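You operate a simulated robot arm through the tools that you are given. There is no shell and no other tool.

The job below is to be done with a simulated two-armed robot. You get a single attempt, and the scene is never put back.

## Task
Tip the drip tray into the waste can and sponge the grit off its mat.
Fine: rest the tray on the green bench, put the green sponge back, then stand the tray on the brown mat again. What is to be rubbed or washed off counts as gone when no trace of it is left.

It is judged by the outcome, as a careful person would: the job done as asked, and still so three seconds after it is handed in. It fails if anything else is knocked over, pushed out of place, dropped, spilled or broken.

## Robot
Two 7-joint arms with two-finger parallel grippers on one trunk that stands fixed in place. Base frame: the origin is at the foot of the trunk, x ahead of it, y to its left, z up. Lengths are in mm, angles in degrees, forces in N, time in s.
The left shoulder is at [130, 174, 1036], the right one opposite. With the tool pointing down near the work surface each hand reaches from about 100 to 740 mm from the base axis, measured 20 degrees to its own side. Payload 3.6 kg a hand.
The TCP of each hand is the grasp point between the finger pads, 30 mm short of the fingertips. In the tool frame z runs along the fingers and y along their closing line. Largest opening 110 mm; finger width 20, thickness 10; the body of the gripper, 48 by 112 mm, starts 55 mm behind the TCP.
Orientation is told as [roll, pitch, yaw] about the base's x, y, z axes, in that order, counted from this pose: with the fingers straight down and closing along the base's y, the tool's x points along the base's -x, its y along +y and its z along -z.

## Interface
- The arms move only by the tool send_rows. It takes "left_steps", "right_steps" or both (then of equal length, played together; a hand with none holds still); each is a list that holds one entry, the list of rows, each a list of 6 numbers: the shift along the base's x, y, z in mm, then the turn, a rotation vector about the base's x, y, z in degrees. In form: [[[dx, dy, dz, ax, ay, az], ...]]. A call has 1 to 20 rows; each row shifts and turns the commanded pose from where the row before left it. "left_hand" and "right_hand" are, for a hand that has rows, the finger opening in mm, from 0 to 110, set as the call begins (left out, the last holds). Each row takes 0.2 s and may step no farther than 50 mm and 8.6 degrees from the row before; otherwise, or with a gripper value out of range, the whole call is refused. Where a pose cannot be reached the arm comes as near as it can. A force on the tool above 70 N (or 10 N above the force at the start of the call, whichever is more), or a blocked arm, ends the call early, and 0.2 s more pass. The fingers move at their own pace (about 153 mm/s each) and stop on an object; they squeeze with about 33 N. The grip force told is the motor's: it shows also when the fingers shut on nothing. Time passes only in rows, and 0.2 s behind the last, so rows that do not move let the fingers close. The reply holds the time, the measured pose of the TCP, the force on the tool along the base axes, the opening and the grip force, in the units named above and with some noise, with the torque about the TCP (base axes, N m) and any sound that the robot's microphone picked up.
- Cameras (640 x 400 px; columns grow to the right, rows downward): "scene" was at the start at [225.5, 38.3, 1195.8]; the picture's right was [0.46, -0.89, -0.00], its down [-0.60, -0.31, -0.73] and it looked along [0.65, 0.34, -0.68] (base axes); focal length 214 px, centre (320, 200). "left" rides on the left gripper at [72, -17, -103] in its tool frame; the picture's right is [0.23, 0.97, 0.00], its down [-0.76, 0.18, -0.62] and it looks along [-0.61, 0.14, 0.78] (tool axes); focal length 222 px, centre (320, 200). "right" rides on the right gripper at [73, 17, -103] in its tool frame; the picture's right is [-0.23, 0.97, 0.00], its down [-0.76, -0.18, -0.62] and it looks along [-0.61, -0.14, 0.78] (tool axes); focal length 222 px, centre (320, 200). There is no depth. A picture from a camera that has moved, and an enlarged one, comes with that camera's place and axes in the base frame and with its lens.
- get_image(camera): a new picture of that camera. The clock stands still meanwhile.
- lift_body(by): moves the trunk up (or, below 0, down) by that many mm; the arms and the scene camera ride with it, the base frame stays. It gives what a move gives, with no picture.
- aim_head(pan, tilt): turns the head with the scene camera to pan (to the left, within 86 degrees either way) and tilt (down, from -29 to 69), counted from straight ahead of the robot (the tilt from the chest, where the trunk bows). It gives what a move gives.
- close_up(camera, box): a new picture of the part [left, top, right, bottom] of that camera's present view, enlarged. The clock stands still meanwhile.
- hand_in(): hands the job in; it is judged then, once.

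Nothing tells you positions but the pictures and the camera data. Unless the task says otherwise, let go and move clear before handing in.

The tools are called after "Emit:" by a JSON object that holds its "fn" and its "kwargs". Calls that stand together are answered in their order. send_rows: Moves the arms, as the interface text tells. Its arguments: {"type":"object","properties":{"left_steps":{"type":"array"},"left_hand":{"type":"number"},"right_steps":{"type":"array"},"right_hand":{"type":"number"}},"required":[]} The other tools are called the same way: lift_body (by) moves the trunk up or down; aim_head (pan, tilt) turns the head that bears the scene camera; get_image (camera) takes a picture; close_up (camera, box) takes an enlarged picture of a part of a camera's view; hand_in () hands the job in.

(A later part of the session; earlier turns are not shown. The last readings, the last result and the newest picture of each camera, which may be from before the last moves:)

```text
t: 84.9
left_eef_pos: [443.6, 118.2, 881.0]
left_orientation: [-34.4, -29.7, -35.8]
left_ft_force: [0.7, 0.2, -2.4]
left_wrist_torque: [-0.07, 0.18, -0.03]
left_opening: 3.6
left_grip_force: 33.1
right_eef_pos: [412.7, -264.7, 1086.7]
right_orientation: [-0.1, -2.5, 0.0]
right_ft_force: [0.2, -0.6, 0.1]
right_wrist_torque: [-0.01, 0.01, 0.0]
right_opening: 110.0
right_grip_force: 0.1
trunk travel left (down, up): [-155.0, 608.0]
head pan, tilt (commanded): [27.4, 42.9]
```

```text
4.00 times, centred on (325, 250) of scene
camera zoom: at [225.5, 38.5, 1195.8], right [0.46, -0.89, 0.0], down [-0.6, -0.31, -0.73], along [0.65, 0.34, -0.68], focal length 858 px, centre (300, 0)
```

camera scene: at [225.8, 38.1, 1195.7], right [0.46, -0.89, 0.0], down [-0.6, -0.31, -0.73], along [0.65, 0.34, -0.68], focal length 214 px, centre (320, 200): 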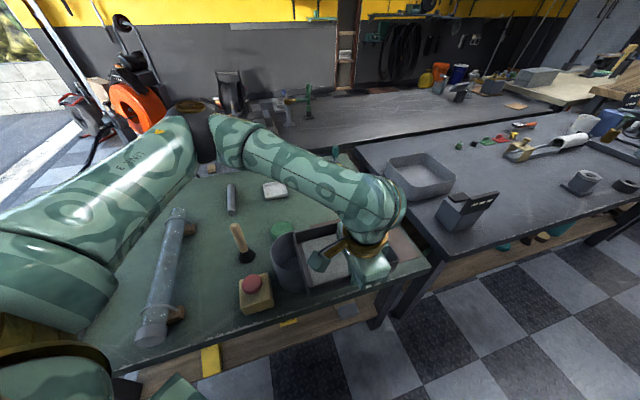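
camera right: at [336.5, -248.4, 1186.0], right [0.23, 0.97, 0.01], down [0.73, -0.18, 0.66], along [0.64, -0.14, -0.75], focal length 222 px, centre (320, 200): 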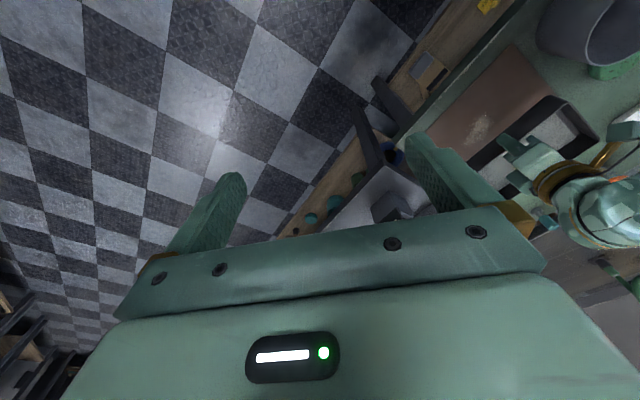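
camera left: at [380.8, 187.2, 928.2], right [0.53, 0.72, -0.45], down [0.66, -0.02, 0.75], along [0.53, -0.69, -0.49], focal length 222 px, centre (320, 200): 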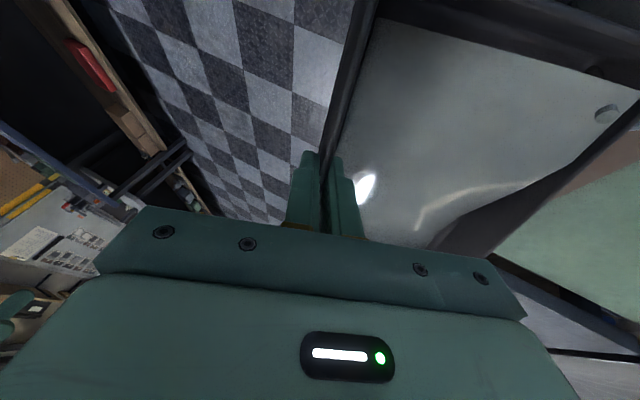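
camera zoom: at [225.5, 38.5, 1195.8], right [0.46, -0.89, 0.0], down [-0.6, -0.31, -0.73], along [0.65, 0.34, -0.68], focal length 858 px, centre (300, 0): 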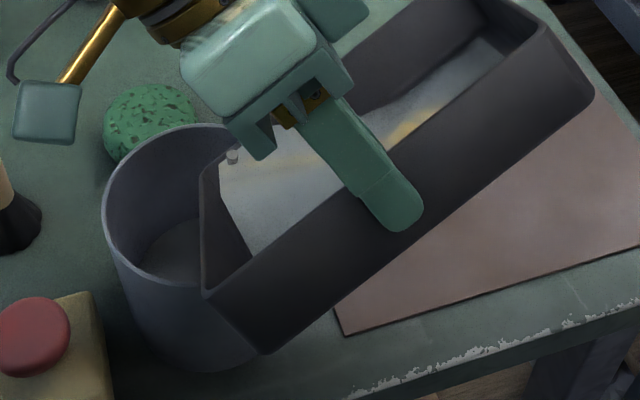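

Something like a thin stream now shows at the corner, and the weight reading is dropping, so it seems to be pouring. I'll carry on.

Emit:
{"fn": "send_rows", "kwargs": {"left_steps": [[[0, 8, 4.6, -4, 0, 0], [0, 8.4, 4.1, -4, 0, 0], [0, 8.9, 4.5, -4, 0, 0], [0, 9.4, 3.8, -4, 0, 0]]]}}

Emit:
{"fn": "close_up", "kwargs": {"camera": "left", "box": [340, 0, 640, 250]}}

Emit:
{"fn": "close_up", "kwargs": {"camera": "scene", "box": [250, 200, 400, 300]}}

```text
t: 85.9
left_eef_pos: [443.8, 151.7, 896.6]
left_orientation: [-50.8, -38.0, -26.6]
left_ft_force: [0.1, 0.0, -2.1]
left_wrist_torque: [-0.01, 0.12, -0.01]
left_opening: 3.6
left_grip_force: 32.5
right_eef_pos: [413.1, -263.3, 1087.1]
right_orientation: [0.0, -2.5, 0.0]
right_ft_force: [-0.2, 0.1, -0.1]
right_wrist_torque: [0.01, 0.04, -0.01]
right_opening: 110.0
right_grip_force: 0.0
trunk travel left (down, up): [-155.0, 608.0]
head pan, tilt (commanded): [27.4, 42.9]
```

```text
1.60 times, centred on (490, 125) of left
camera zoom: at [380.7, 262.6, 913.1], right [0.53, 0.42, -0.74], down [0.66, 0.33, 0.67], along [0.53, -0.84, -0.1], focal length 355 px, centre (48, 320)
```

zoom: 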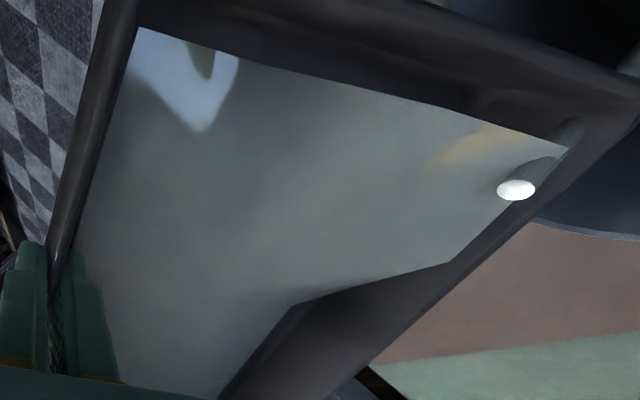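

```text
4.00 times, centred on (325, 250) of scene
camera zoom: at [225.5, 38.4, 1195.8], right [0.46, -0.89, 0.0], down [-0.6, -0.31, -0.73], along [0.65, 0.34, -0.68], focal length 858 px, centre (300, 0)
```

zoom: 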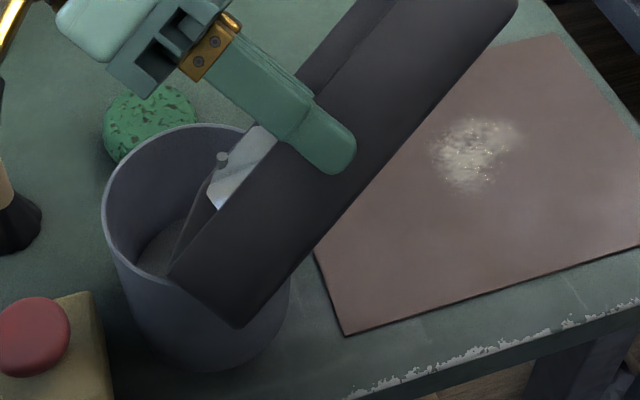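

The stream is running from the corner down into the can. I'll tilt further and then hold so it can drain.

Emit:
{"fn": "send_rows", "kwargs": {"left_steps": [[[0, 9.7, 5.2, -4, 0, 0], [0, 10.1, 4.5, -4, 0, 0], [0, 10.4, 3.8, -4, 0, 0], [0, 10.6, 3, -4, 0, 0], [0, 0, 0, 0, 0, 0], [0, 0, 0, 0, 0, 0], [0, 0, 0, 0, 0, 0]]]}}

Emit:
{"fn": "close_up", "kwargs": {"camera": "left", "box": [340, 0, 640, 250]}}

Emit:
{"fn": "close_up", "kwargs": {"camera": "scene", "box": [250, 200, 400, 300]}}

```text
t: 87.5
left_eef_pos: [444.6, 193.1, 914.3]
left_orientation: [-70.6, -43.4, -13.6]
left_ft_force: [0.0, -0.6, -1.3]
left_wrist_torque: [0.06, 0.07, -0.01]
left_opening: 3.6
left_grip_force: 33.7
right_eef_pos: [413.1, -264.6, 1087.4]
right_orientation: [0.0, -2.5, 0.1]
right_ft_force: [-0.2, -0.2, 0.1]
right_wrist_torque: [0.03, -0.03, -0.03]
right_opening: 109.8
right_grip_force: 0.1
trunk travel left (down, up): [-155.0, 608.0]
head pan, tilt (commanded): [27.4, 42.9]
```

```text
1.60 times, centred on (490, 125) of left
camera zoom: at [381.6, 303.3, 899.4], right [0.53, 0.2, -0.82], down [0.66, 0.51, 0.55], along [0.53, -0.84, 0.13], focal length 355 px, centre (48, 320)
```

zoom: 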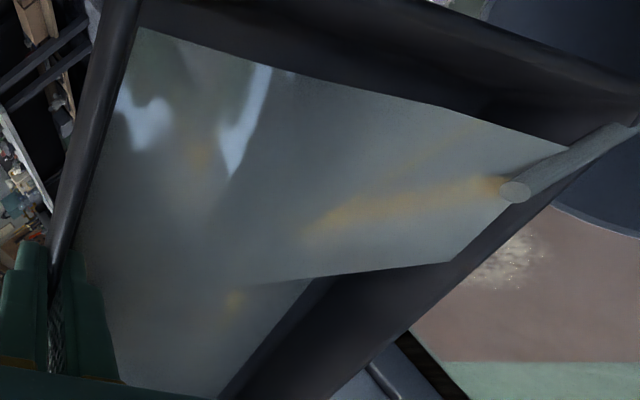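

```text
4.00 times, centred on (325, 250) of scene
camera zoom: at [225.6, 38.2, 1195.7], right [0.46, -0.89, 0.0], down [-0.6, -0.31, -0.73], along [0.65, 0.34, -0.68], focal length 858 px, centre (300, 0)
```

zoom: 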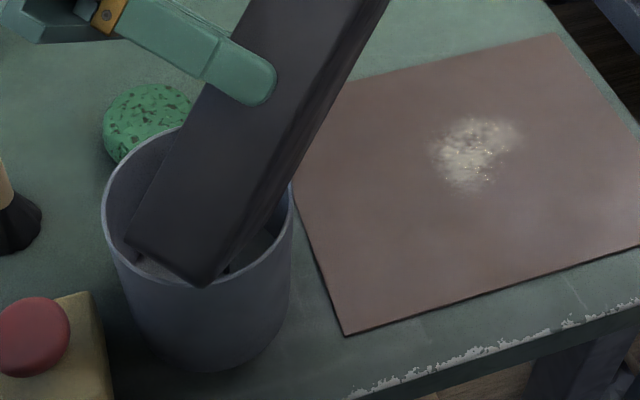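

It's still draining, and everything is falling inside the can. I'll hold, then tilt to about 90 degrees.

Emit:
{"fn": "send_rows", "kwargs": {"left_steps": [[[0, 0, 0, 0, 0, 0], [0, 0, 0, 0, 0, 0], [0, 0, 0, 0, 0, 0], [0, 0, 0, 0, 0, 0], [0, 0, 0, 0, 0, 0], [0, 10.8, 2.3, -4, 0, 0], [0, 10.9, 1.5, -4, 0, 0], [0, 0, 0, 0, 0, 0], [0, 0, 0, 0, 0, 0], [0, 0, 0, 0, 0, 0]]]}}

Emit:
{"fn": "close_up", "kwargs": {"camera": "left", "box": [340, 0, 640, 250]}}

Emit:
{"fn": "close_up", "kwargs": {"camera": "scene", "box": [250, 200, 400, 300]}}

```text
t: 89.7
left_eef_pos: [444.3, 215.2, 918.0]
left_orientation: [-81.7, -44.9, -5.9]
left_ft_force: [-0.6, -0.3, -1.8]
left_wrist_torque: [0.04, 0.1, 0.02]
left_opening: 3.7
left_grip_force: 32.8
right_eef_pos: [414.6, -262.7, 1086.0]
right_orientation: [-0.1, -2.5, 0.1]
right_ft_force: [-0.1, -0.1, 0.4]
right_wrist_torque: [-0.01, 0.01, 0.0]
right_opening: 109.9
right_grip_force: 0.0
trunk travel left (down, up): [-155.0, 608.0]
head pan, tilt (commanded): [27.4, 42.9]
```

```text
1.60 times, centred on (490, 125) of left
camera zoom: at [381.9, 323.0, 887.6], right [0.53, 0.09, -0.84], down [0.66, 0.58, 0.48], along [0.53, -0.81, 0.25], focal length 355 px, centre (48, 320)
```

zoom: 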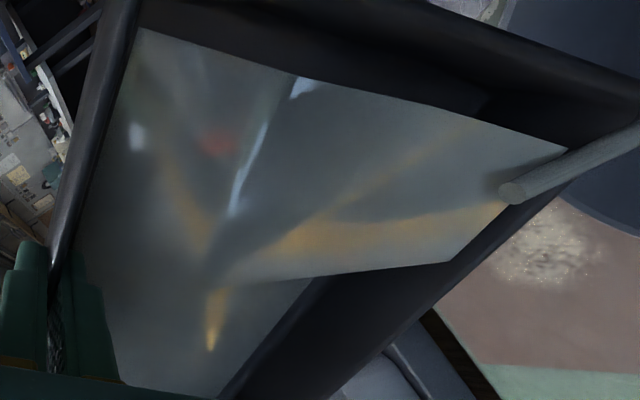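

```text
4.00 times, centred on (325, 250) of scene
camera zoom: at [225.5, 38.3, 1195.7], right [0.46, -0.89, 0.0], down [-0.6, -0.31, -0.73], along [0.65, 0.34, -0.68], focal length 858 px, centre (300, 0)
```

zoom: 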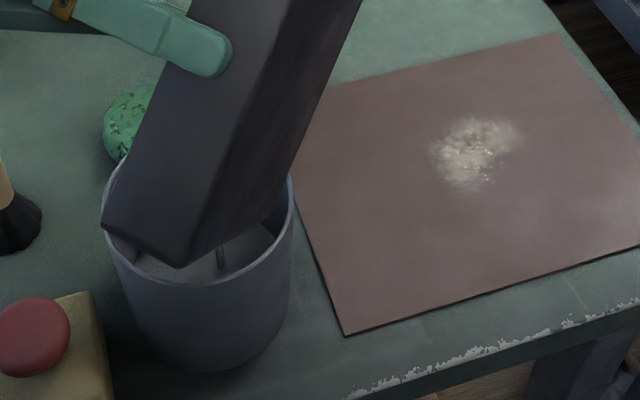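

The stream can be seen falling inside the can. I'll tilt to about 92 degrees and hold longer.

Emit:
{"fn": "send_rows", "kwargs": {"left_steps": [[[0, 11, 0.8, -4, 0, 0], [0, 11, 0, -4, 0, 0], [0, 0, 0, 0, 0, 0], [0, 0, 0, 0, 0, 0], [0, 0, 0, 0, 0, 0], [0, 0, 0, 0, 0, 0], [0, 0, 0, 0, 0, 0], [0, 0, 0, 0, 0, 0], [0, 0, 0, 0, 0, 0], [0, 0, 0, 0, 0, 0], [0, 0, 0, 0, 0, 0], [0, 0, 0, 0, 0, 0]]]}}

Emit:
{"fn": "close_up", "kwargs": {"camera": "left", "box": [340, 0, 640, 250]}}

Emit:
{"fn": "close_up", "kwargs": {"camera": "scene", "box": [250, 200, 400, 300]}}

```text
t: 92.3
left_eef_pos: [444.2, 237.7, 918.7]
left_orientation: [-92.9, -44.9, 2.1]
left_ft_force: [0.2, 0.1, -1.8]
left_wrist_torque: [0.07, 0.09, 0.0]
left_opening: 3.3
left_grip_force: 33.4
right_eef_pos: [414.3, -263.7, 1087.6]
right_orientation: [0.0, -2.5, 0.0]
right_ft_force: [0.7, 0.8, 0.6]
right_wrist_torque: [0.0, -0.03, 0.02]
right_opening: 109.9
right_grip_force: 0.1
trunk travel left (down, up): [-155.0, 608.0]
head pan, tilt (commanded): [27.4, 42.9]
```

```text
1.60 times, centred on (490, 125) of left
camera zoom: at [381.2, 339.5, 874.0], right [0.53, -0.03, -0.85], down [0.66, 0.64, 0.39], along [0.53, -0.77, 0.36], focal length 355 px, centre (48, 320)
```

zoom: 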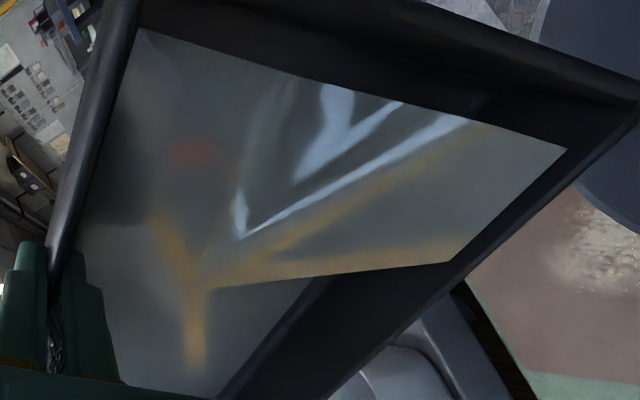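

```text
4.00 times, centred on (325, 250) of scene
camera zoom: at [225.5, 38.2, 1195.7], right [0.46, -0.89, 0.0], down [-0.6, -0.31, -0.73], along [0.65, 0.34, -0.68], focal length 858 px, centre (300, 0)
```

zoom: 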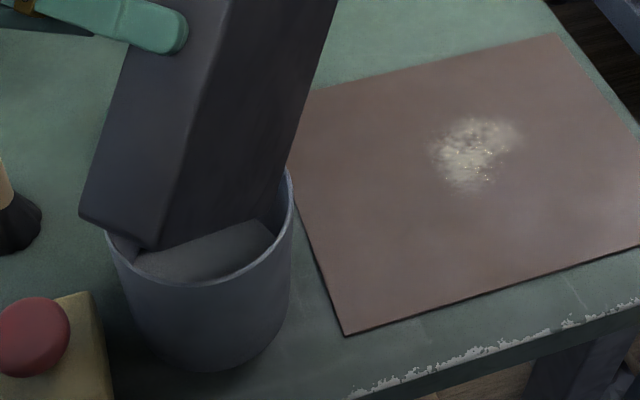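

The stream has stopped, and the can now holds the grey liquid. I'll tilt a little more for the last drops and check the tray's inside.

Emit:
{"fn": "send_rows", "kwargs": {"left_steps": [[[0, 11, -0.8, -4, 0, 0], [0, 0, 0, 0, 0, 0], [0, 0, 0, 0, 0, 0], [0, 0, 0, 0, 0, 0], [0, 0, 0, 0, 0, 0], [0, 0, 0, 0, 0, 0]]]}}

Emit:
{"fn": "close_up", "kwargs": {"camera": "left", "box": [340, 0, 640, 250]}}

Emit:
{"fn": "get_image", "kwargs": {"camera": "scene"}}

Emit:
{"fn": "get_image", "kwargs": {"camera": "right"}}

```text
t: 93.7
left_eef_pos: [444.6, 248.6, 918.7]
left_orientation: [-98.7, -44.7, 6.2]
left_ft_force: [-0.6, -0.8, -1.6]
left_wrist_torque: [0.1, 0.08, 0.02]
left_opening: 3.8
left_grip_force: 33.4
right_eef_pos: [412.7, -264.5, 1087.4]
right_orientation: [0.0, -2.5, 0.0]
right_ft_force: [-0.2, -0.2, -0.3]
right_wrist_torque: [0.0, 0.0, 0.01]
right_opening: 110.1
right_grip_force: 0.0
trunk travel left (down, up): [-155.0, 608.0]
head pan, tilt (commanded): [27.4, 42.9]
```

```text
1.60 times, centred on (490, 125) of left
camera zoom: at [381.4, 347.0, 866.7], right [0.53, -0.09, -0.84], down [0.66, 0.66, 0.35], along [0.53, -0.74, 0.41], focal length 355 px, centre (48, 320)
```

zoom: 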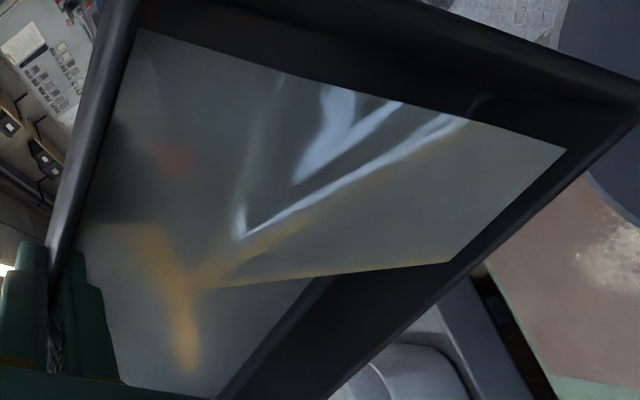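

```text
taken
camera scene: at [225.5, 38.2, 1195.7], right [0.46, -0.89, 0.0], down [-0.6, -0.31, -0.73], along [0.65, 0.34, -0.68], focal length 214 px, centre (320, 200)
```

scene: 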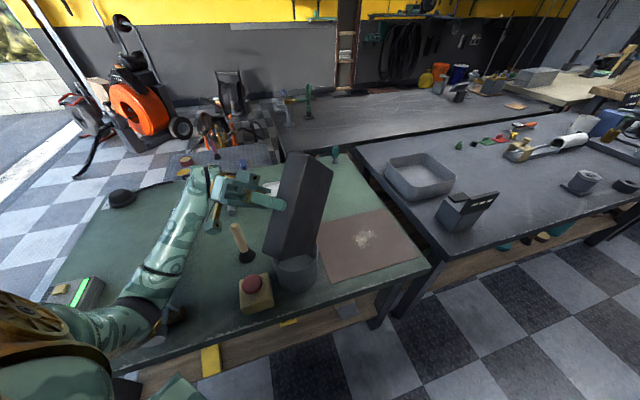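

```text
taken
camera right: at [336.0, -248.2, 1186.2], right [0.23, 0.97, 0.01], down [0.73, -0.18, 0.66], along [0.64, -0.14, -0.75], focal length 222 px, centre (320, 200)
```

right: 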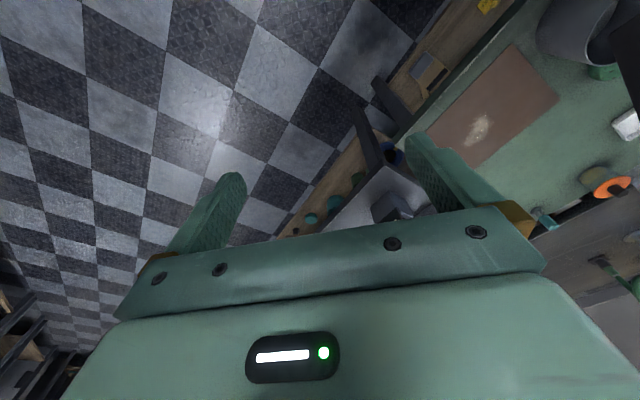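

The tray is drained, and its weight fell from about 4 N to 1.7 N. I'm bringing it back level along the same path, with the corner kept over the can for any drips.

Emit:
{"fn": "send_rows", "kwargs": {"left_steps": [[[0, -22, 0.8, 8, 0, 0], [0, -21.9, -2.3, 8, 0, 0], [0, -21.4, -5.3, 8, 0, 0], [0, -20.5, -8.3, 8, 0, 0], [0, -19.1, -5, 8, 0, 0], [0, -17.3, -7.6, 8, 0, 0], [0, -15.3, -7.8, 8, 0, 0], [0, -13, -11.9, 8, 0, 0], [0, -10.3, -13.4, 8, 0, 0], [0, -7.6, -14.8, 8, 0, 0], [0, -4.6, -17.5, 8, 0, 0], [0, -1.5, -20, 8, 0, 0], [0, 0, 0, 0, 0, 0]]]}}

Emit:
{"fn": "close_up", "kwargs": {"camera": "scene", "box": [250, 200, 400, 300]}}

Emit:
{"fn": "get_image", "kwargs": {"camera": "left"}}

```text
t: 96.5
left_eef_pos: [442.3, 73.7, 804.4]
left_orientation: [0.0, 0.0, -45.1]
left_ft_force: [0.9, -0.2, -0.8]
left_wrist_torque: [-0.08, 0.08, 0.01]
left_opening: 3.8
left_grip_force: 33.7
right_eef_pos: [413.3, -264.1, 1087.4]
right_orientation: [0.1, -2.5, 0.1]
right_ft_force: [-0.7, -0.9, 0.6]
right_wrist_torque: [-0.05, 0.03, 0.01]
right_opening: 109.9
right_grip_force: 0.0
trunk travel left (down, up): [-155.0, 608.0]
head pan, tilt (commanded): [27.4, 42.9]
```

```text
4.00 times, centred on (325, 250) of scene
camera zoom: at [225.5, 38.3, 1195.8], right [0.46, -0.89, 0.0], down [-0.6, -0.31, -0.73], along [0.65, 0.34, -0.68], focal length 858 px, centre (300, 0)
```

zoom: 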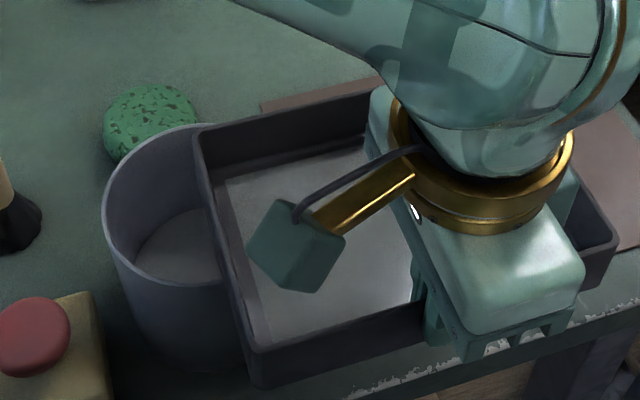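

```text
taken
camera left: at [381.2, 113.3, 906.4], right [0.53, 0.85, 0.0], down [0.66, -0.41, 0.62], along [0.53, -0.33, -0.78], focal length 222 px, centre (320, 200)
```

left: 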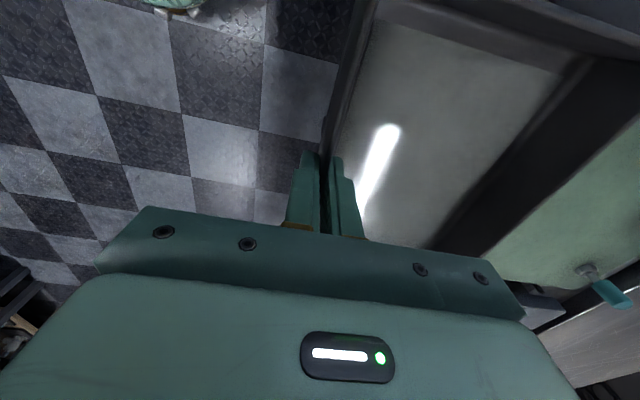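

The tray is level and empty now. I'm carrying it over to a free part of the green bench beyond the sponge, at tray height z 804.

Emit:
{"fn": "send_rows", "kwargs": {"left_steps": [[[9, 10.6, 0, 0, 0, 0], [18.5, 21.7, 0, 0, 0, 0], [18.5, 21.7, 0, 0, 0, 0], [18.5, 21.7, 0, 0, 0, 0], [18.5, 21.7, 0, 0, 0, 0], [18.5, 21.7, 0, 0, 0, 0], [18.5, 21.7, 0, 0, 0, 0], [18.5, 21.7, 0, 0, 0, 0], [18.5, 21.7, 0, 0, 0, 0], [18.5, 21.7, 0, 0, 0, 0], [18.5, 21.7, 0, 0, 0, 0], [18.5, 21.7, 0, 0, 0, 0], [9, 10.6, 0, 0, 0, 0]]]}}

Emit:
{"fn": "get_image", "kwargs": {"camera": "scene"}}

Emit:
{"fn": "get_image", "kwargs": {"camera": "left"}}

```text
t: 99.3
left_eef_pos: [666.3, 333.2, 803.3]
left_orientation: [-0.1, 0.0, -45.1]
left_ft_force: [0.3, -0.3, -1.1]
left_wrist_torque: [-0.08, 0.06, -0.02]
left_opening: 3.5
left_grip_force: 32.4
right_eef_pos: [414.3, -265.2, 1086.0]
right_orientation: [0.0, -2.5, -0.1]
right_ft_force: [0.1, -0.2, -0.1]
right_wrist_torque: [-0.02, -0.02, -0.02]
right_opening: 110.1
right_grip_force: 0.0
trunk travel left (down, up): [-155.0, 608.0]
head pan, tilt (commanded): [27.4, 42.9]
```

```text
taken
camera scene: at [225.8, 38.3, 1195.7], right [0.46, -0.89, 0.0], down [-0.6, -0.31, -0.73], along [0.65, 0.34, -0.68], focal length 214 px, centre (320, 200)
```

scene: 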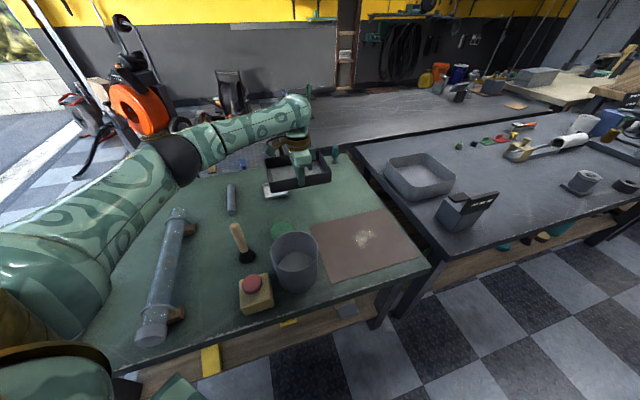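

```text
taken
camera left: at [604.0, 374.2, 905.6], right [0.53, 0.85, 0.0], down [0.66, -0.41, 0.62], along [0.53, -0.33, -0.78], focal length 222 px, centre (320, 200)
```

left: 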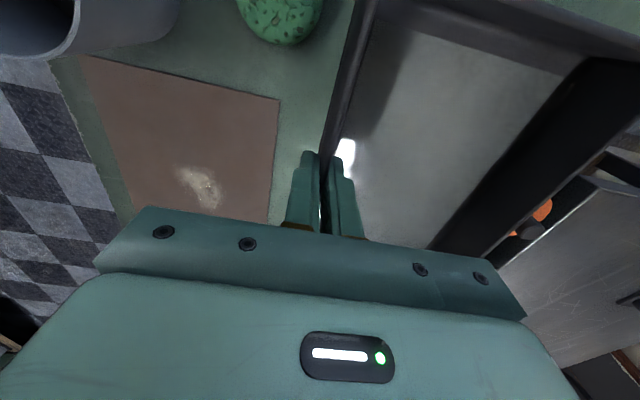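

Checking the free space again, the white dish reaches closer than I first thought. I'll rest the tray between the mat's far edge and the dish, to the right of the sponge, with the tray centre near (731, 309). I'm shifting there before going down.

Emit:
{"fn": "send_rows", "kwargs": {"left_steps": [[[5, -17.5, 0, 0, 0, 0], [5, -17.5, 0, 0, 0, 0], [5, -17.5, 0, 0, 0, 0], [5, -17.5, 0, 0, 0, 0], [0, 0, -20, 0, 0, 0], [0, 0, -20, 0, 0, 0]]]}}

Emit:
{"fn": "get_image", "kwargs": {"camera": "scene"}}

Emit:
{"fn": "get_image", "kwargs": {"camera": "left"}}

```text
t: 100.7
left_eef_pos: [686.4, 263.7, 763.7]
left_orientation: [0.0, -0.1, -45.0]
left_ft_force: [-0.8, 0.2, -1.5]
left_wrist_torque: [-0.06, 0.06, 0.01]
left_opening: 3.7
left_grip_force: 33.1
right_eef_pos: [413.4, -264.2, 1087.1]
right_orientation: [0.1, -2.5, 0.0]
right_ft_force: [-0.5, 0.6, -0.6]
right_wrist_torque: [0.02, 0.01, 0.03]
right_opening: 110.1
right_grip_force: 0.0
trunk travel left (down, up): [-155.0, 608.0]
head pan, tilt (commanded): [27.4, 42.9]
```

```text
taken
camera scene: at [226.0, 38.1, 1195.6], right [0.46, -0.89, 0.0], down [-0.6, -0.31, -0.73], along [0.65, 0.34, -0.68], focal length 214 px, centre (320, 200)
```

scene: 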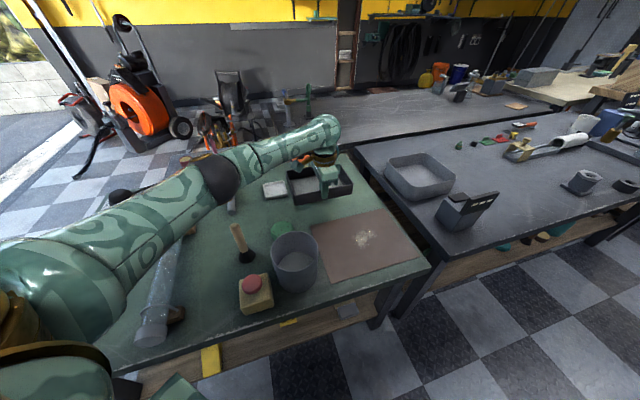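

```text
taken
camera left: at [624.3, 304.1, 865.8], right [0.53, 0.85, 0.0], down [0.66, -0.41, 0.62], along [0.53, -0.33, -0.78], focal length 222 px, centre (320, 200)
```

left: 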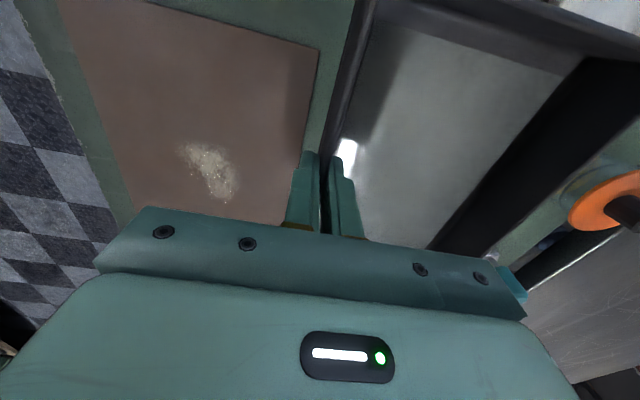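

The spot is clear. I'm lowering the tray.

Emit:
{"fn": "send_rows", "kwargs": {"left_steps": [[[0, 0, -24, 0, 0, 0], [0, 0, -24, 0, 0, 0], [0, 0, -22, 0, 0, 0], [0, 0, -10, 0, 0, 0], [0, 0, 0, 0, 0, 0]]]}}

Emit:
{"fn": "close_up", "kwargs": {"camera": "scene", "box": [240, 150, 420, 270]}}

```text
t: 101.9
left_eef_pos: [685.7, 263.5, 683.5]
left_orientation: [0.0, 0.0, -45.1]
left_ft_force: [-0.1, -0.4, -2.0]
left_wrist_torque: [-0.09, 0.09, 0.02]
left_opening: 3.6
left_grip_force: 33.2
right_eef_pos: [412.8, -264.2, 1086.0]
right_orientation: [0.1, -2.5, 0.0]
right_ft_force: [0.4, 0.0, -0.6]
right_wrist_torque: [0.02, 0.03, -0.01]
right_opening: 109.9
right_grip_force: 0.0
trunk travel left (down, up): [-155.0, 608.0]
head pan, tilt (commanded): [27.4, 42.9]
```

```text
3.33 times, centred on (330, 210) of scene
camera zoom: at [225.7, 38.2, 1195.7], right [0.46, -0.89, 0.0], down [-0.6, -0.31, -0.73], along [0.65, 0.34, -0.68], focal length 715 px, centre (287, 167)
```

zoom: 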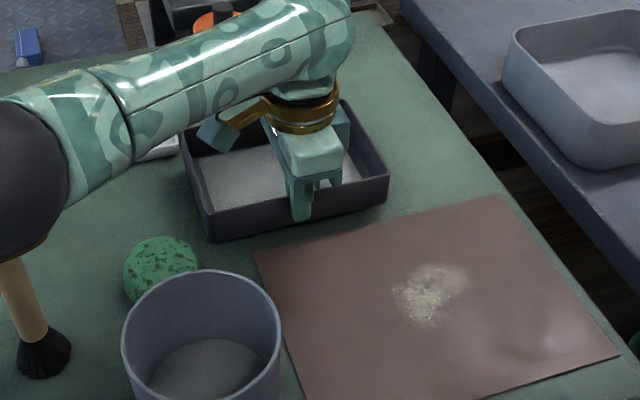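

It's about 15 mm above the bench and clear of the sponge, the mat and the dish. I'm setting it down in small steps.

Emit:
{"fn": "send_rows", "kwargs": {"left_steps": [[[0, 0, -5, 0, 0, 0], [0, 0, -5, 0, 0, 0], [0, 0, -2, 0, 0, 0], [0, 0, -2, 0, 0, 0], [0, 0, 0, 0, 0, 0]]]}}

```text
t: 103.1
left_eef_pos: [685.0, 264.7, 670.0]
left_orientation: [-0.1, 0.1, -45.1]
left_ft_force: [0.2, -0.5, -1.4]
left_wrist_torque: [-0.07, 0.07, -0.03]
left_opening: 3.8
left_grip_force: 33.0
right_eef_pos: [413.8, -264.1, 1087.3]
right_orientation: [0.0, -2.4, 0.0]
right_ft_force: [-0.9, -0.3, 0.5]
right_wrist_torque: [0.02, 0.0, 0.0]
right_opening: 109.9
right_grip_force: 0.0
trunk travel left (down, up): [-155.0, 608.0]
head pan, tilt (commanded): [27.4, 42.9]
```

Emit:
{"fn": "send_rows", "kwargs": {"left_steps": [[[0, 0, -1.5, 0, 0, 0], [0, 0, -1.5, 0, 0, 0], [0, 0, 0, 0, 0, 0]]]}}

```text
t: 103.9
left_eef_pos: [685.4, 262.7, 667.0]
left_orientation: [-0.1, 0.0, -45.2]
left_ft_force: [0.2, -0.1, -2.1]
left_wrist_torque: [-0.09, 0.03, 0.0]
left_opening: 3.6
left_grip_force: 33.0
right_eef_pos: [412.2, -263.9, 1086.0]
right_orientation: [0.0, -2.5, 0.1]
right_ft_force: [-0.3, 0.6, -0.1]
right_wrist_torque: [-0.03, 0.03, -0.01]
right_opening: 110.1
right_grip_force: 0.1
trunk travel left (down, up): [-155.0, 608.0]
head pan, tilt (commanded): [27.4, 42.9]
```

Emit:
{"fn": "send_rows", "kwargs": {"left_steps": [[[0, 0, -1, 0, 0, 0], [0, 0, -1, 0, 0, 0], [0, 0, 0, 0, 0, 0]]]}}

```text
t: 104.7
left_eef_pos: [685.5, 262.9, 666.7]
left_orientation: [0.0, -0.2, -45.1]
left_ft_force: [0.1, 0.0, 6.0]
left_wrist_torque: [-0.59, -0.59, 0.01]
left_opening: 3.6
left_grip_force: 33.1
right_eef_pos: [411.2, -264.2, 1087.3]
right_orientation: [0.0, -2.6, 0.0]
right_ft_force: [-0.2, -0.7, 0.4]
right_wrist_torque: [0.0, -0.03, 0.0]
right_opening: 109.9
right_grip_force: 0.0
trunk travel left (down, up): [-155.0, 608.0]
head pan, tilt (commanded): [27.4, 42.9]
```

The tray is resting on the bench (contact force 6 N at z 666.7). I'm releasing it and rising straight up.

Emit:
{"fn": "send_rows", "kwargs": {"left_steps": [[[0, 0, 0, 0, 0, 0], [0, 0, 0, 0, 0, 0], [0, 0, 10, 0, 0, 0], [0, 0, 20, 0, 0, 0], [0, 0, 30, 0, 0, 0], [0, 0, 30, 0, 0, 0]]], "left_hand": 34}}

Emit:
{"fn": "get_image", "kwargs": {"camera": "left"}}

Emit:
{"fn": "close_up", "kwargs": {"camera": "scene", "box": [240, 150, 420, 270]}}

```text
t: 106.1
left_eef_pos: [684.4, 263.6, 754.8]
left_orientation: [-0.1, 0.0, -45.0]
left_ft_force: [0.4, -0.2, -0.5]
left_wrist_torque: [-0.01, 0.01, -0.02]
left_opening: 33.9
left_grip_force: 0.1
right_eef_pos: [412.5, -262.6, 1087.1]
right_orientation: [0.0, -2.6, 0.0]
right_ft_force: [0.3, 0.1, -0.5]
right_wrist_torque: [0.01, 0.02, 0.02]
right_opening: 110.2
right_grip_force: 0.2
trunk travel left (down, up): [-155.0, 608.0]
head pan, tilt (commanded): [27.4, 42.9]
```

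```text
taken
camera left: at [622.0, 303.0, 857.2], right [0.53, 0.85, 0.0], down [0.66, -0.41, 0.62], along [0.53, -0.33, -0.78], focal length 222 px, centre (320, 200)
```

left: 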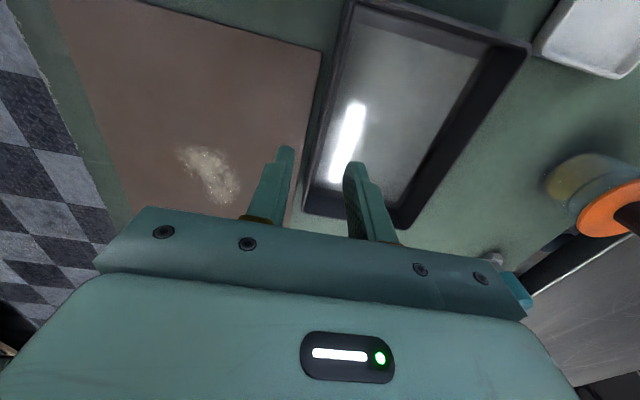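

```text
3.33 times, centred on (330, 210) of scene
camera zoom: at [225.4, 38.0, 1195.8], right [0.46, -0.89, 0.0], down [-0.6, -0.31, -0.73], along [0.65, 0.34, -0.68], focal length 715 px, centre (287, 167)
```

zoom: 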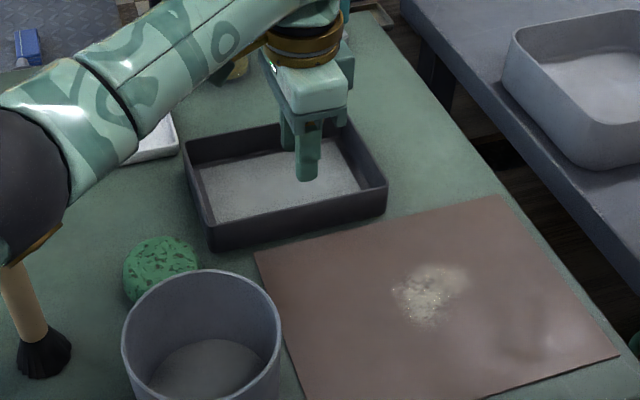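

Emit:
{"fn": "close_up", "kwargs": {"camera": "left", "box": [290, 0, 560, 230]}}

Emit:
{"fn": "close_up", "kwargs": {"camera": "scene", "box": [255, 175, 365, 245]}}

Emit:
{"fn": "close_up", "kwargs": {"camera": "scene", "box": [220, 205, 340, 305]}}

```text
1.74 times, centred on (425, 115) of left
camera zoom: at [622.0, 303.0, 857.2], right [0.53, 0.85, 0.0], down [0.66, -0.41, 0.62], along [0.53, -0.33, -0.78], focal length 386 px, centre (137, 348)
```

zoom: 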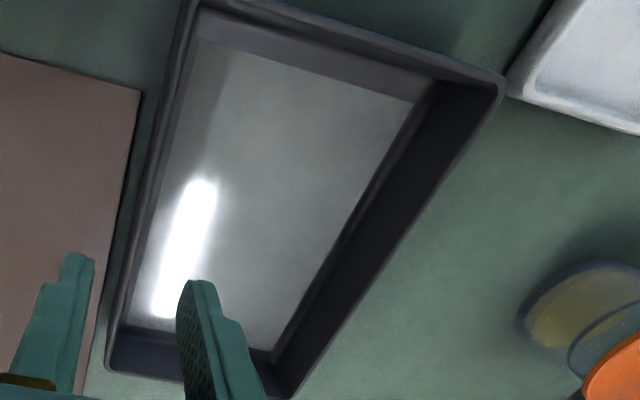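

```text
5.71 times, centred on (310, 210) of scene
camera zoom: at [225.4, 38.0, 1195.8], right [0.46, -0.89, 0.0], down [-0.6, -0.31, -0.73], along [0.65, 0.34, -0.68], focal length 1226 px, centre (377, 143)
```

zoom: 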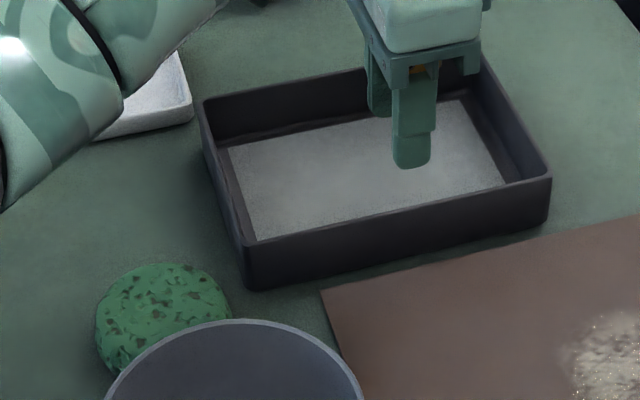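

```text
4.00 times, centred on (280, 255) of scene
camera zoom: at [225.4, 38.0, 1195.8], right [0.46, -0.89, 0.0], down [-0.6, -0.31, -0.73], along [0.65, 0.34, -0.68], focal length 858 px, centre (480, -20)
```

zoom: 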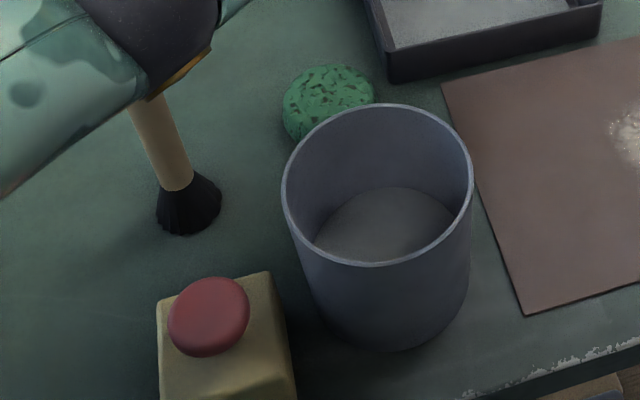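

The tray rests on the bench and the can holds the liquid. Next I'll turn the hand and move it over the green sponge to measure it.

Emit:
{"fn": "send_rows", "kwargs": {"left_steps": [[[-5, 0, 20, 0, 0, 0], [-15, 14, 10, 0, 0, 7.5], [-15, 16, 0, 0, 0, 7.5], [-15, 16, 0, 0, 0, 7.5], [-15, 16, 0, 0, 0, 7.5], [-15, 16, 0, 0, 0, 7.5], [-15, 15, -10, 0, 0, 7.5], [0, 0, -10, 0, 0, 0]]], "left_hand": 110}}

Emit:
{"fn": "get_image", "kwargs": {"camera": "left"}}

Emit:
{"fn": "get_image", "kwargs": {"camera": "scene"}}

```text
t: 107.9
left_eef_pos: [590.8, 355.3, 766.1]
left_orientation: [-0.1, 0.0, 0.0]
left_ft_force: [0.2, -0.1, 0.1]
left_wrist_torque: [0.0, 0.01, 0.0]
left_opening: 110.0
left_grip_force: 0.0
right_eef_pos: [414.2, -264.5, 1085.6]
right_orientation: [0.1, -2.4, 0.0]
right_ft_force: [-0.2, 0.3, 0.5]
right_wrist_torque: [0.01, 0.0, 0.0]
right_opening: 110.0
right_grip_force: 0.1
trunk travel left (down, up): [-155.0, 608.0]
head pan, tilt (commanded): [27.4, 42.9]
```

```text
taken
camera left: at [519.1, 339.4, 867.3], right [-0.23, 0.97, 0.0], down [0.76, 0.18, 0.62], along [0.61, 0.14, -0.78], focal length 222 px, centre (320, 200)
```

left: 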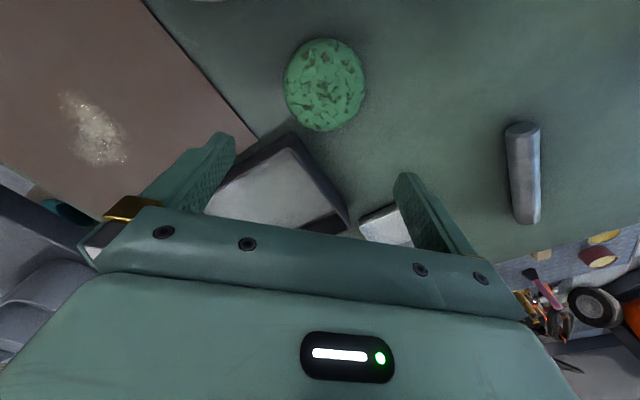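

```text
taken
camera scene: at [225.7, 38.1, 1195.7], right [0.46, -0.89, 0.0], down [-0.6, -0.31, -0.73], along [0.65, 0.34, -0.68], focal length 214 px, centre (320, 200)
```

scene: 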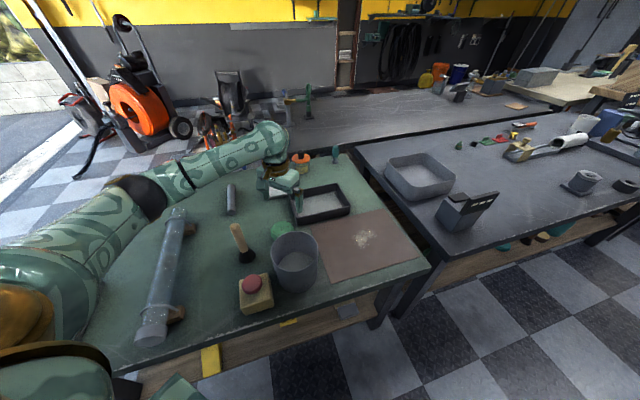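

Emit:
{"fn": "close_up", "kwargs": {"camera": "left", "box": [260, 20, 390, 150]}}

Emit:
{"fn": "close_up", "kwargs": {"camera": "left", "box": [40, 70, 160, 190]}}

```text
3.08 times, centred on (325, 85) of left
camera zoom: at [519.1, 339.4, 867.3], right [-0.23, 0.97, 0.0], down [0.76, 0.18, 0.62], along [0.61, 0.14, -0.78], focal length 684 px, centre (305, 554)
```

zoom: 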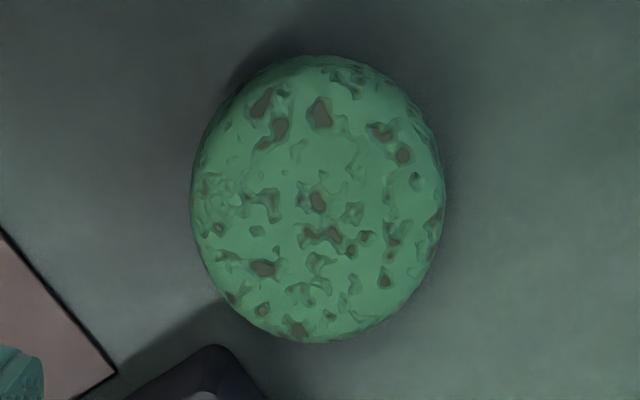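

```text
3.33 times, centred on (100, 130) of left
camera zoom: at [519.1, 339.4, 867.3], right [-0.23, 0.97, 0.0], down [0.76, 0.18, 0.62], along [0.61, 0.14, -0.78], focal length 740 px, centre (1053, 433)
```

zoom: 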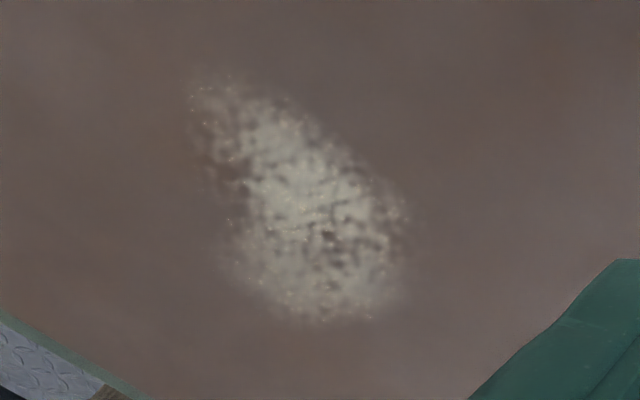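

The sponge is a puck about 75 mm across near (563, 353). The grit patch spans x 631-717, y 85-150 on the mat. I'm coming down over the sponge with the fingers on either side along y.

Emit:
{"fn": "send_rows", "kwargs": {"left_steps": [[[-9, -0.8, 0, 0, 0, 0], [-9, -0.8, -10, 0, 0, 0], [-9, -0.7, -22, 0, 0, 0], [0, 0, -25, 0, 0, 0], [0, 0, -20, 0, 0, 0], [0, 0, -12, 0, 0, 0], [0, 0, 0, 0, 0, 0]]]}}

Emit:
{"fn": "get_image", "kwargs": {"camera": "left"}}

Emit:
{"fn": "close_up", "kwargs": {"camera": "scene", "box": [230, 170, 370, 260]}}

```text
t: 109.5
left_eef_pos: [560.9, 353.6, 677.9]
left_orientation: [0.0, 0.0, -0.2]
left_ft_force: [0.1, -0.1, 0.4]
left_wrist_torque: [-0.01, 0.01, -0.05]
left_opening: 109.6
left_grip_force: 0.0
right_eef_pos: [413.6, -263.4, 1087.2]
right_orientation: [-0.1, -2.5, 0.0]
right_ft_force: [1.1, 0.2, 0.1]
right_wrist_torque: [-0.05, 0.02, -0.02]
right_opening: 110.2
right_grip_force: 0.1
trunk travel left (down, up): [-155.0, 608.0]
head pan, tilt (commanded): [27.4, 42.9]
```

```text
taken
camera left: at [489.7, 337.7, 778.2], right [-0.23, 0.97, 0.0], down [0.76, 0.18, 0.62], along [0.61, 0.14, -0.78], focal length 222 px, centre (320, 200)
```

left: 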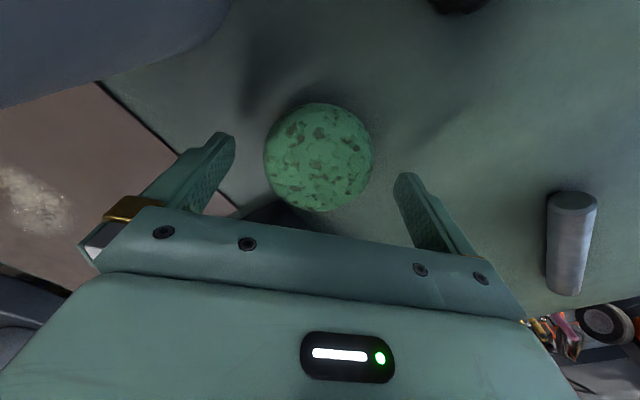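

```text
4.44 times, centred on (300, 215) of scene
camera zoom: at [225.4, 38.2, 1195.8], right [0.46, -0.89, 0.0], down [-0.6, -0.31, -0.73], along [0.65, 0.34, -0.68], focal length 953 px, centre (409, 133)
```

zoom: 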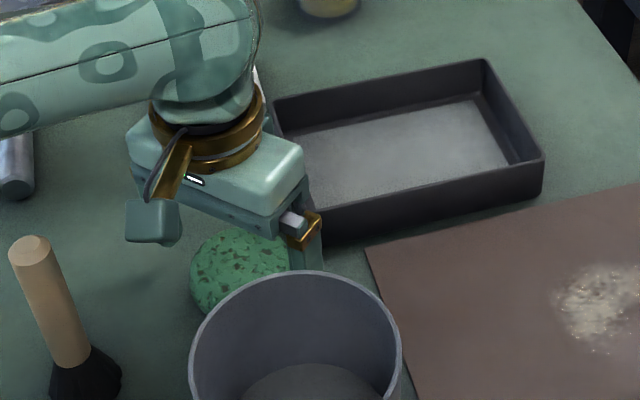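

The sponge is centred between the fingers. I'm going down 13 mm and closing.

Emit:
{"fn": "send_rows", "kwargs": {"left_steps": [[[0, 0, -7, 0, 0, 0], [0, 0, -6, 0, 0, 0], [0, 0, 0, 0, 0, 0]]]}}

Emit:
{"fn": "send_rows", "kwargs": {"left_steps": [[[0, 0, 0, 0, 0, 0], [0, 0, 0, 0, 0, 0], [0, 0, 0, 0, 0, 0]]], "left_hand": 0}}

Emit:
{"fn": "get_image", "kwargs": {"camera": "left"}}

Emit:
{"fn": "close_up", "kwargs": {"camera": "scene", "box": [230, 170, 370, 260]}}

```text
t: 110.3
left_eef_pos: [562.5, 353.1, 662.8]
left_orientation: [-0.1, 0.0, -0.1]
left_ft_force: [0.3, 0.8, -0.8]
left_wrist_torque: [0.0, 0.02, 0.01]
left_opening: 110.0
left_grip_force: 0.1
right_eef_pos: [413.1, -263.4, 1086.1]
right_orientation: [-0.1, -2.4, 0.1]
right_ft_force: [-0.6, 0.5, 0.0]
right_wrist_torque: [-0.02, -0.04, 0.01]
right_opening: 109.8
right_grip_force: 0.0
trunk travel left (down, up): [-155.0, 608.0]
head pan, tilt (commanded): [27.4, 42.9]
```

```text
t: 111.1
left_eef_pos: [562.8, 354.1, 663.2]
left_orientation: [0.0, 0.0, -0.1]
left_ft_force: [0.5, 0.6, -1.3]
left_wrist_torque: [0.01, 0.0, 0.01]
left_opening: 76.5
left_grip_force: 33.6
right_eef_pos: [412.2, -264.6, 1087.1]
right_orientation: [0.0, -2.5, 0.1]
right_ft_force: [0.8, 0.0, 0.4]
right_wrist_torque: [0.01, -0.02, 0.05]
right_opening: 110.0
right_grip_force: 0.0
trunk travel left (down, up): [-155.0, 608.0]
head pan, tilt (commanded): [27.4, 42.9]
```

```text
taken
camera left: at [491.0, 337.9, 764.6], right [-0.23, 0.97, 0.0], down [0.76, 0.18, 0.62], along [0.61, 0.14, -0.78], focal length 222 px, centre (320, 200)
```

left: 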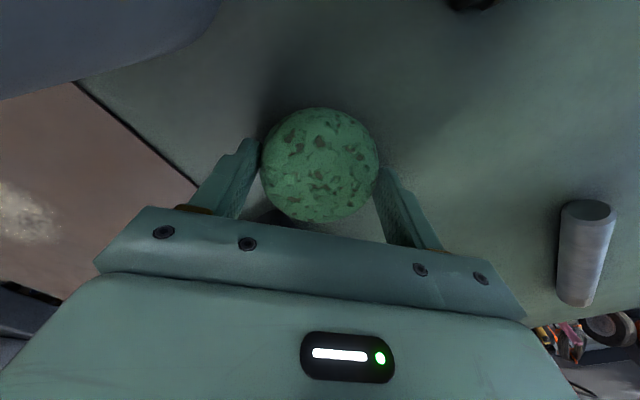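

```text
4.44 times, centred on (300, 215) of scene
camera zoom: at [225.5, 38.2, 1195.8], right [0.46, -0.89, 0.0], down [-0.6, -0.31, -0.73], along [0.65, 0.34, -0.68], focal length 953 px, centre (409, 133)
```

zoom: 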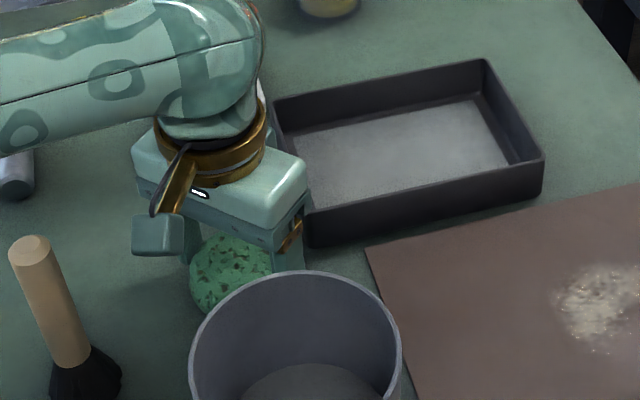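

The sponge is gripped (76.5 mm). Its home pose is TCP (562.6, 353.5, 663) at yaw 0. I'm lifting it and carrying it over the grit.

Emit:
{"fn": "send_rows", "kwargs": {"left_steps": [[[0, 0, 10, 0, 0, 0], [0, 0, 25, 0, 0, 0], [0, 0, 30, 0, 0, 0], [0, 0, 30, 0, 0, 0], [0, 0, 20, 0, 0, 0], [18, -38, 0, 0, 0, 0], [18, -38, 0, 0, 0, 0], [18, -38, 0, 0, 0, 0], [18, -38, 0, 0, 0, 0], [18, -38, 0, 0, 0, 0], [15, -40, 0, 0, 0, 0]]]}}

Emit:
{"fn": "get_image", "kwargs": {"camera": "left"}}

Emit:
{"fn": "get_image", "kwargs": {"camera": "scene"}}

```text
t: 113.5
left_eef_pos: [670.0, 124.8, 780.3]
left_orientation: [0.0, 0.0, -0.1]
left_ft_force: [0.0, 0.0, -0.7]
left_wrist_torque: [0.02, 0.04, -0.03]
left_opening: 76.6
left_grip_force: 33.0
right_eef_pos: [413.1, -265.3, 1085.5]
right_orientation: [0.1, -2.5, 0.1]
right_ft_force: [0.6, -0.2, 0.2]
right_wrist_torque: [-0.01, 0.0, -0.02]
right_opening: 110.0
right_grip_force: 0.2
trunk travel left (down, up): [-155.0, 608.0]
head pan, tilt (commanded): [27.4, 42.9]
```

```text
taken
camera left: at [597.9, 108.6, 882.2], right [-0.23, 0.97, 0.0], down [0.76, 0.18, 0.62], along [0.61, 0.14, -0.78], focal length 222 px, centre (320, 200)
```

left: 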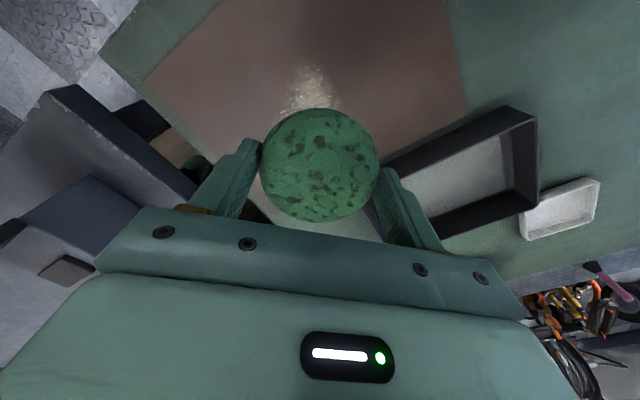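

```text
taken
camera scene: at [225.7, 37.3, 1195.7], right [0.46, -0.89, 0.0], down [-0.6, -0.31, -0.73], along [0.65, 0.34, -0.68], focal length 214 px, centre (320, 200)
```

scene: 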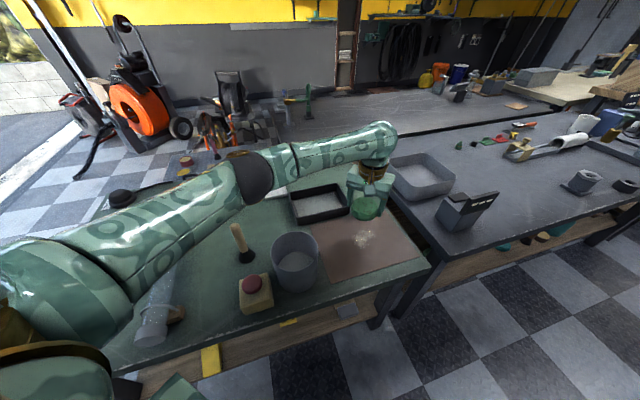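

The sponge is held above the patch. I'm lowering it gently onto the mat at about (660, 122).

Emit:
{"fn": "send_rows", "kwargs": {"left_steps": [[[-10, -3, -25, 0, 0, 0], [0, 0, -25, 0, 0, 0], [0, 0, -25, 0, 0, 0], [0, 0, -20, 0, 0, 0], [0, 0, -10, 0, 0, 0], [0, 0, -4, 0, 0, 0], [0, 0, -3, 0, 0, 0], [0, 0, 0, 0, 0, 0]]]}}

```text
t: 115.3
left_eef_pos: [659.0, 120.6, 666.0]
left_orientation: [0.0, 0.0, -0.1]
left_ft_force: [0.5, 0.0, -0.4]
left_wrist_torque: [-0.02, -0.01, 0.0]
left_opening: 77.1
left_grip_force: 33.0
right_eef_pos: [412.7, -263.8, 1086.5]
right_orientation: [0.1, -2.6, 0.0]
right_ft_force: [0.2, -0.5, -0.3]
right_wrist_torque: [0.0, 0.02, 0.01]
right_opening: 110.1
right_grip_force: 0.0
trunk travel left (down, up): [-155.0, 608.0]
head pan, tilt (commanded): [27.4, 42.9]
```

Emit:
{"fn": "send_rows", "kwargs": {"left_steps": [[[0, 0, -1, 0, 0, 0], [0, 0, -1, 0, 0, 0], [0, 0, 0, 0, 0, 0]]]}}

```text
t: 116.1
left_eef_pos: [658.2, 119.9, 665.3]
left_orientation: [0.1, -0.2, -0.2]
left_ft_force: [2.8, 0.3, 10.3]
left_wrist_torque: [0.02, -0.1, -0.01]
left_opening: 76.9
left_grip_force: 33.4
right_eef_pos: [412.1, -263.9, 1087.0]
right_orientation: [-0.1, -2.6, -0.1]
right_ft_force: [-0.5, -0.2, 0.5]
right_wrist_torque: [0.03, 0.04, 0.01]
right_opening: 110.2
right_grip_force: 0.1
trunk travel left (down, up): [-155.0, 608.0]
head pan, tilt (commanded): [27.4, 42.9]
```

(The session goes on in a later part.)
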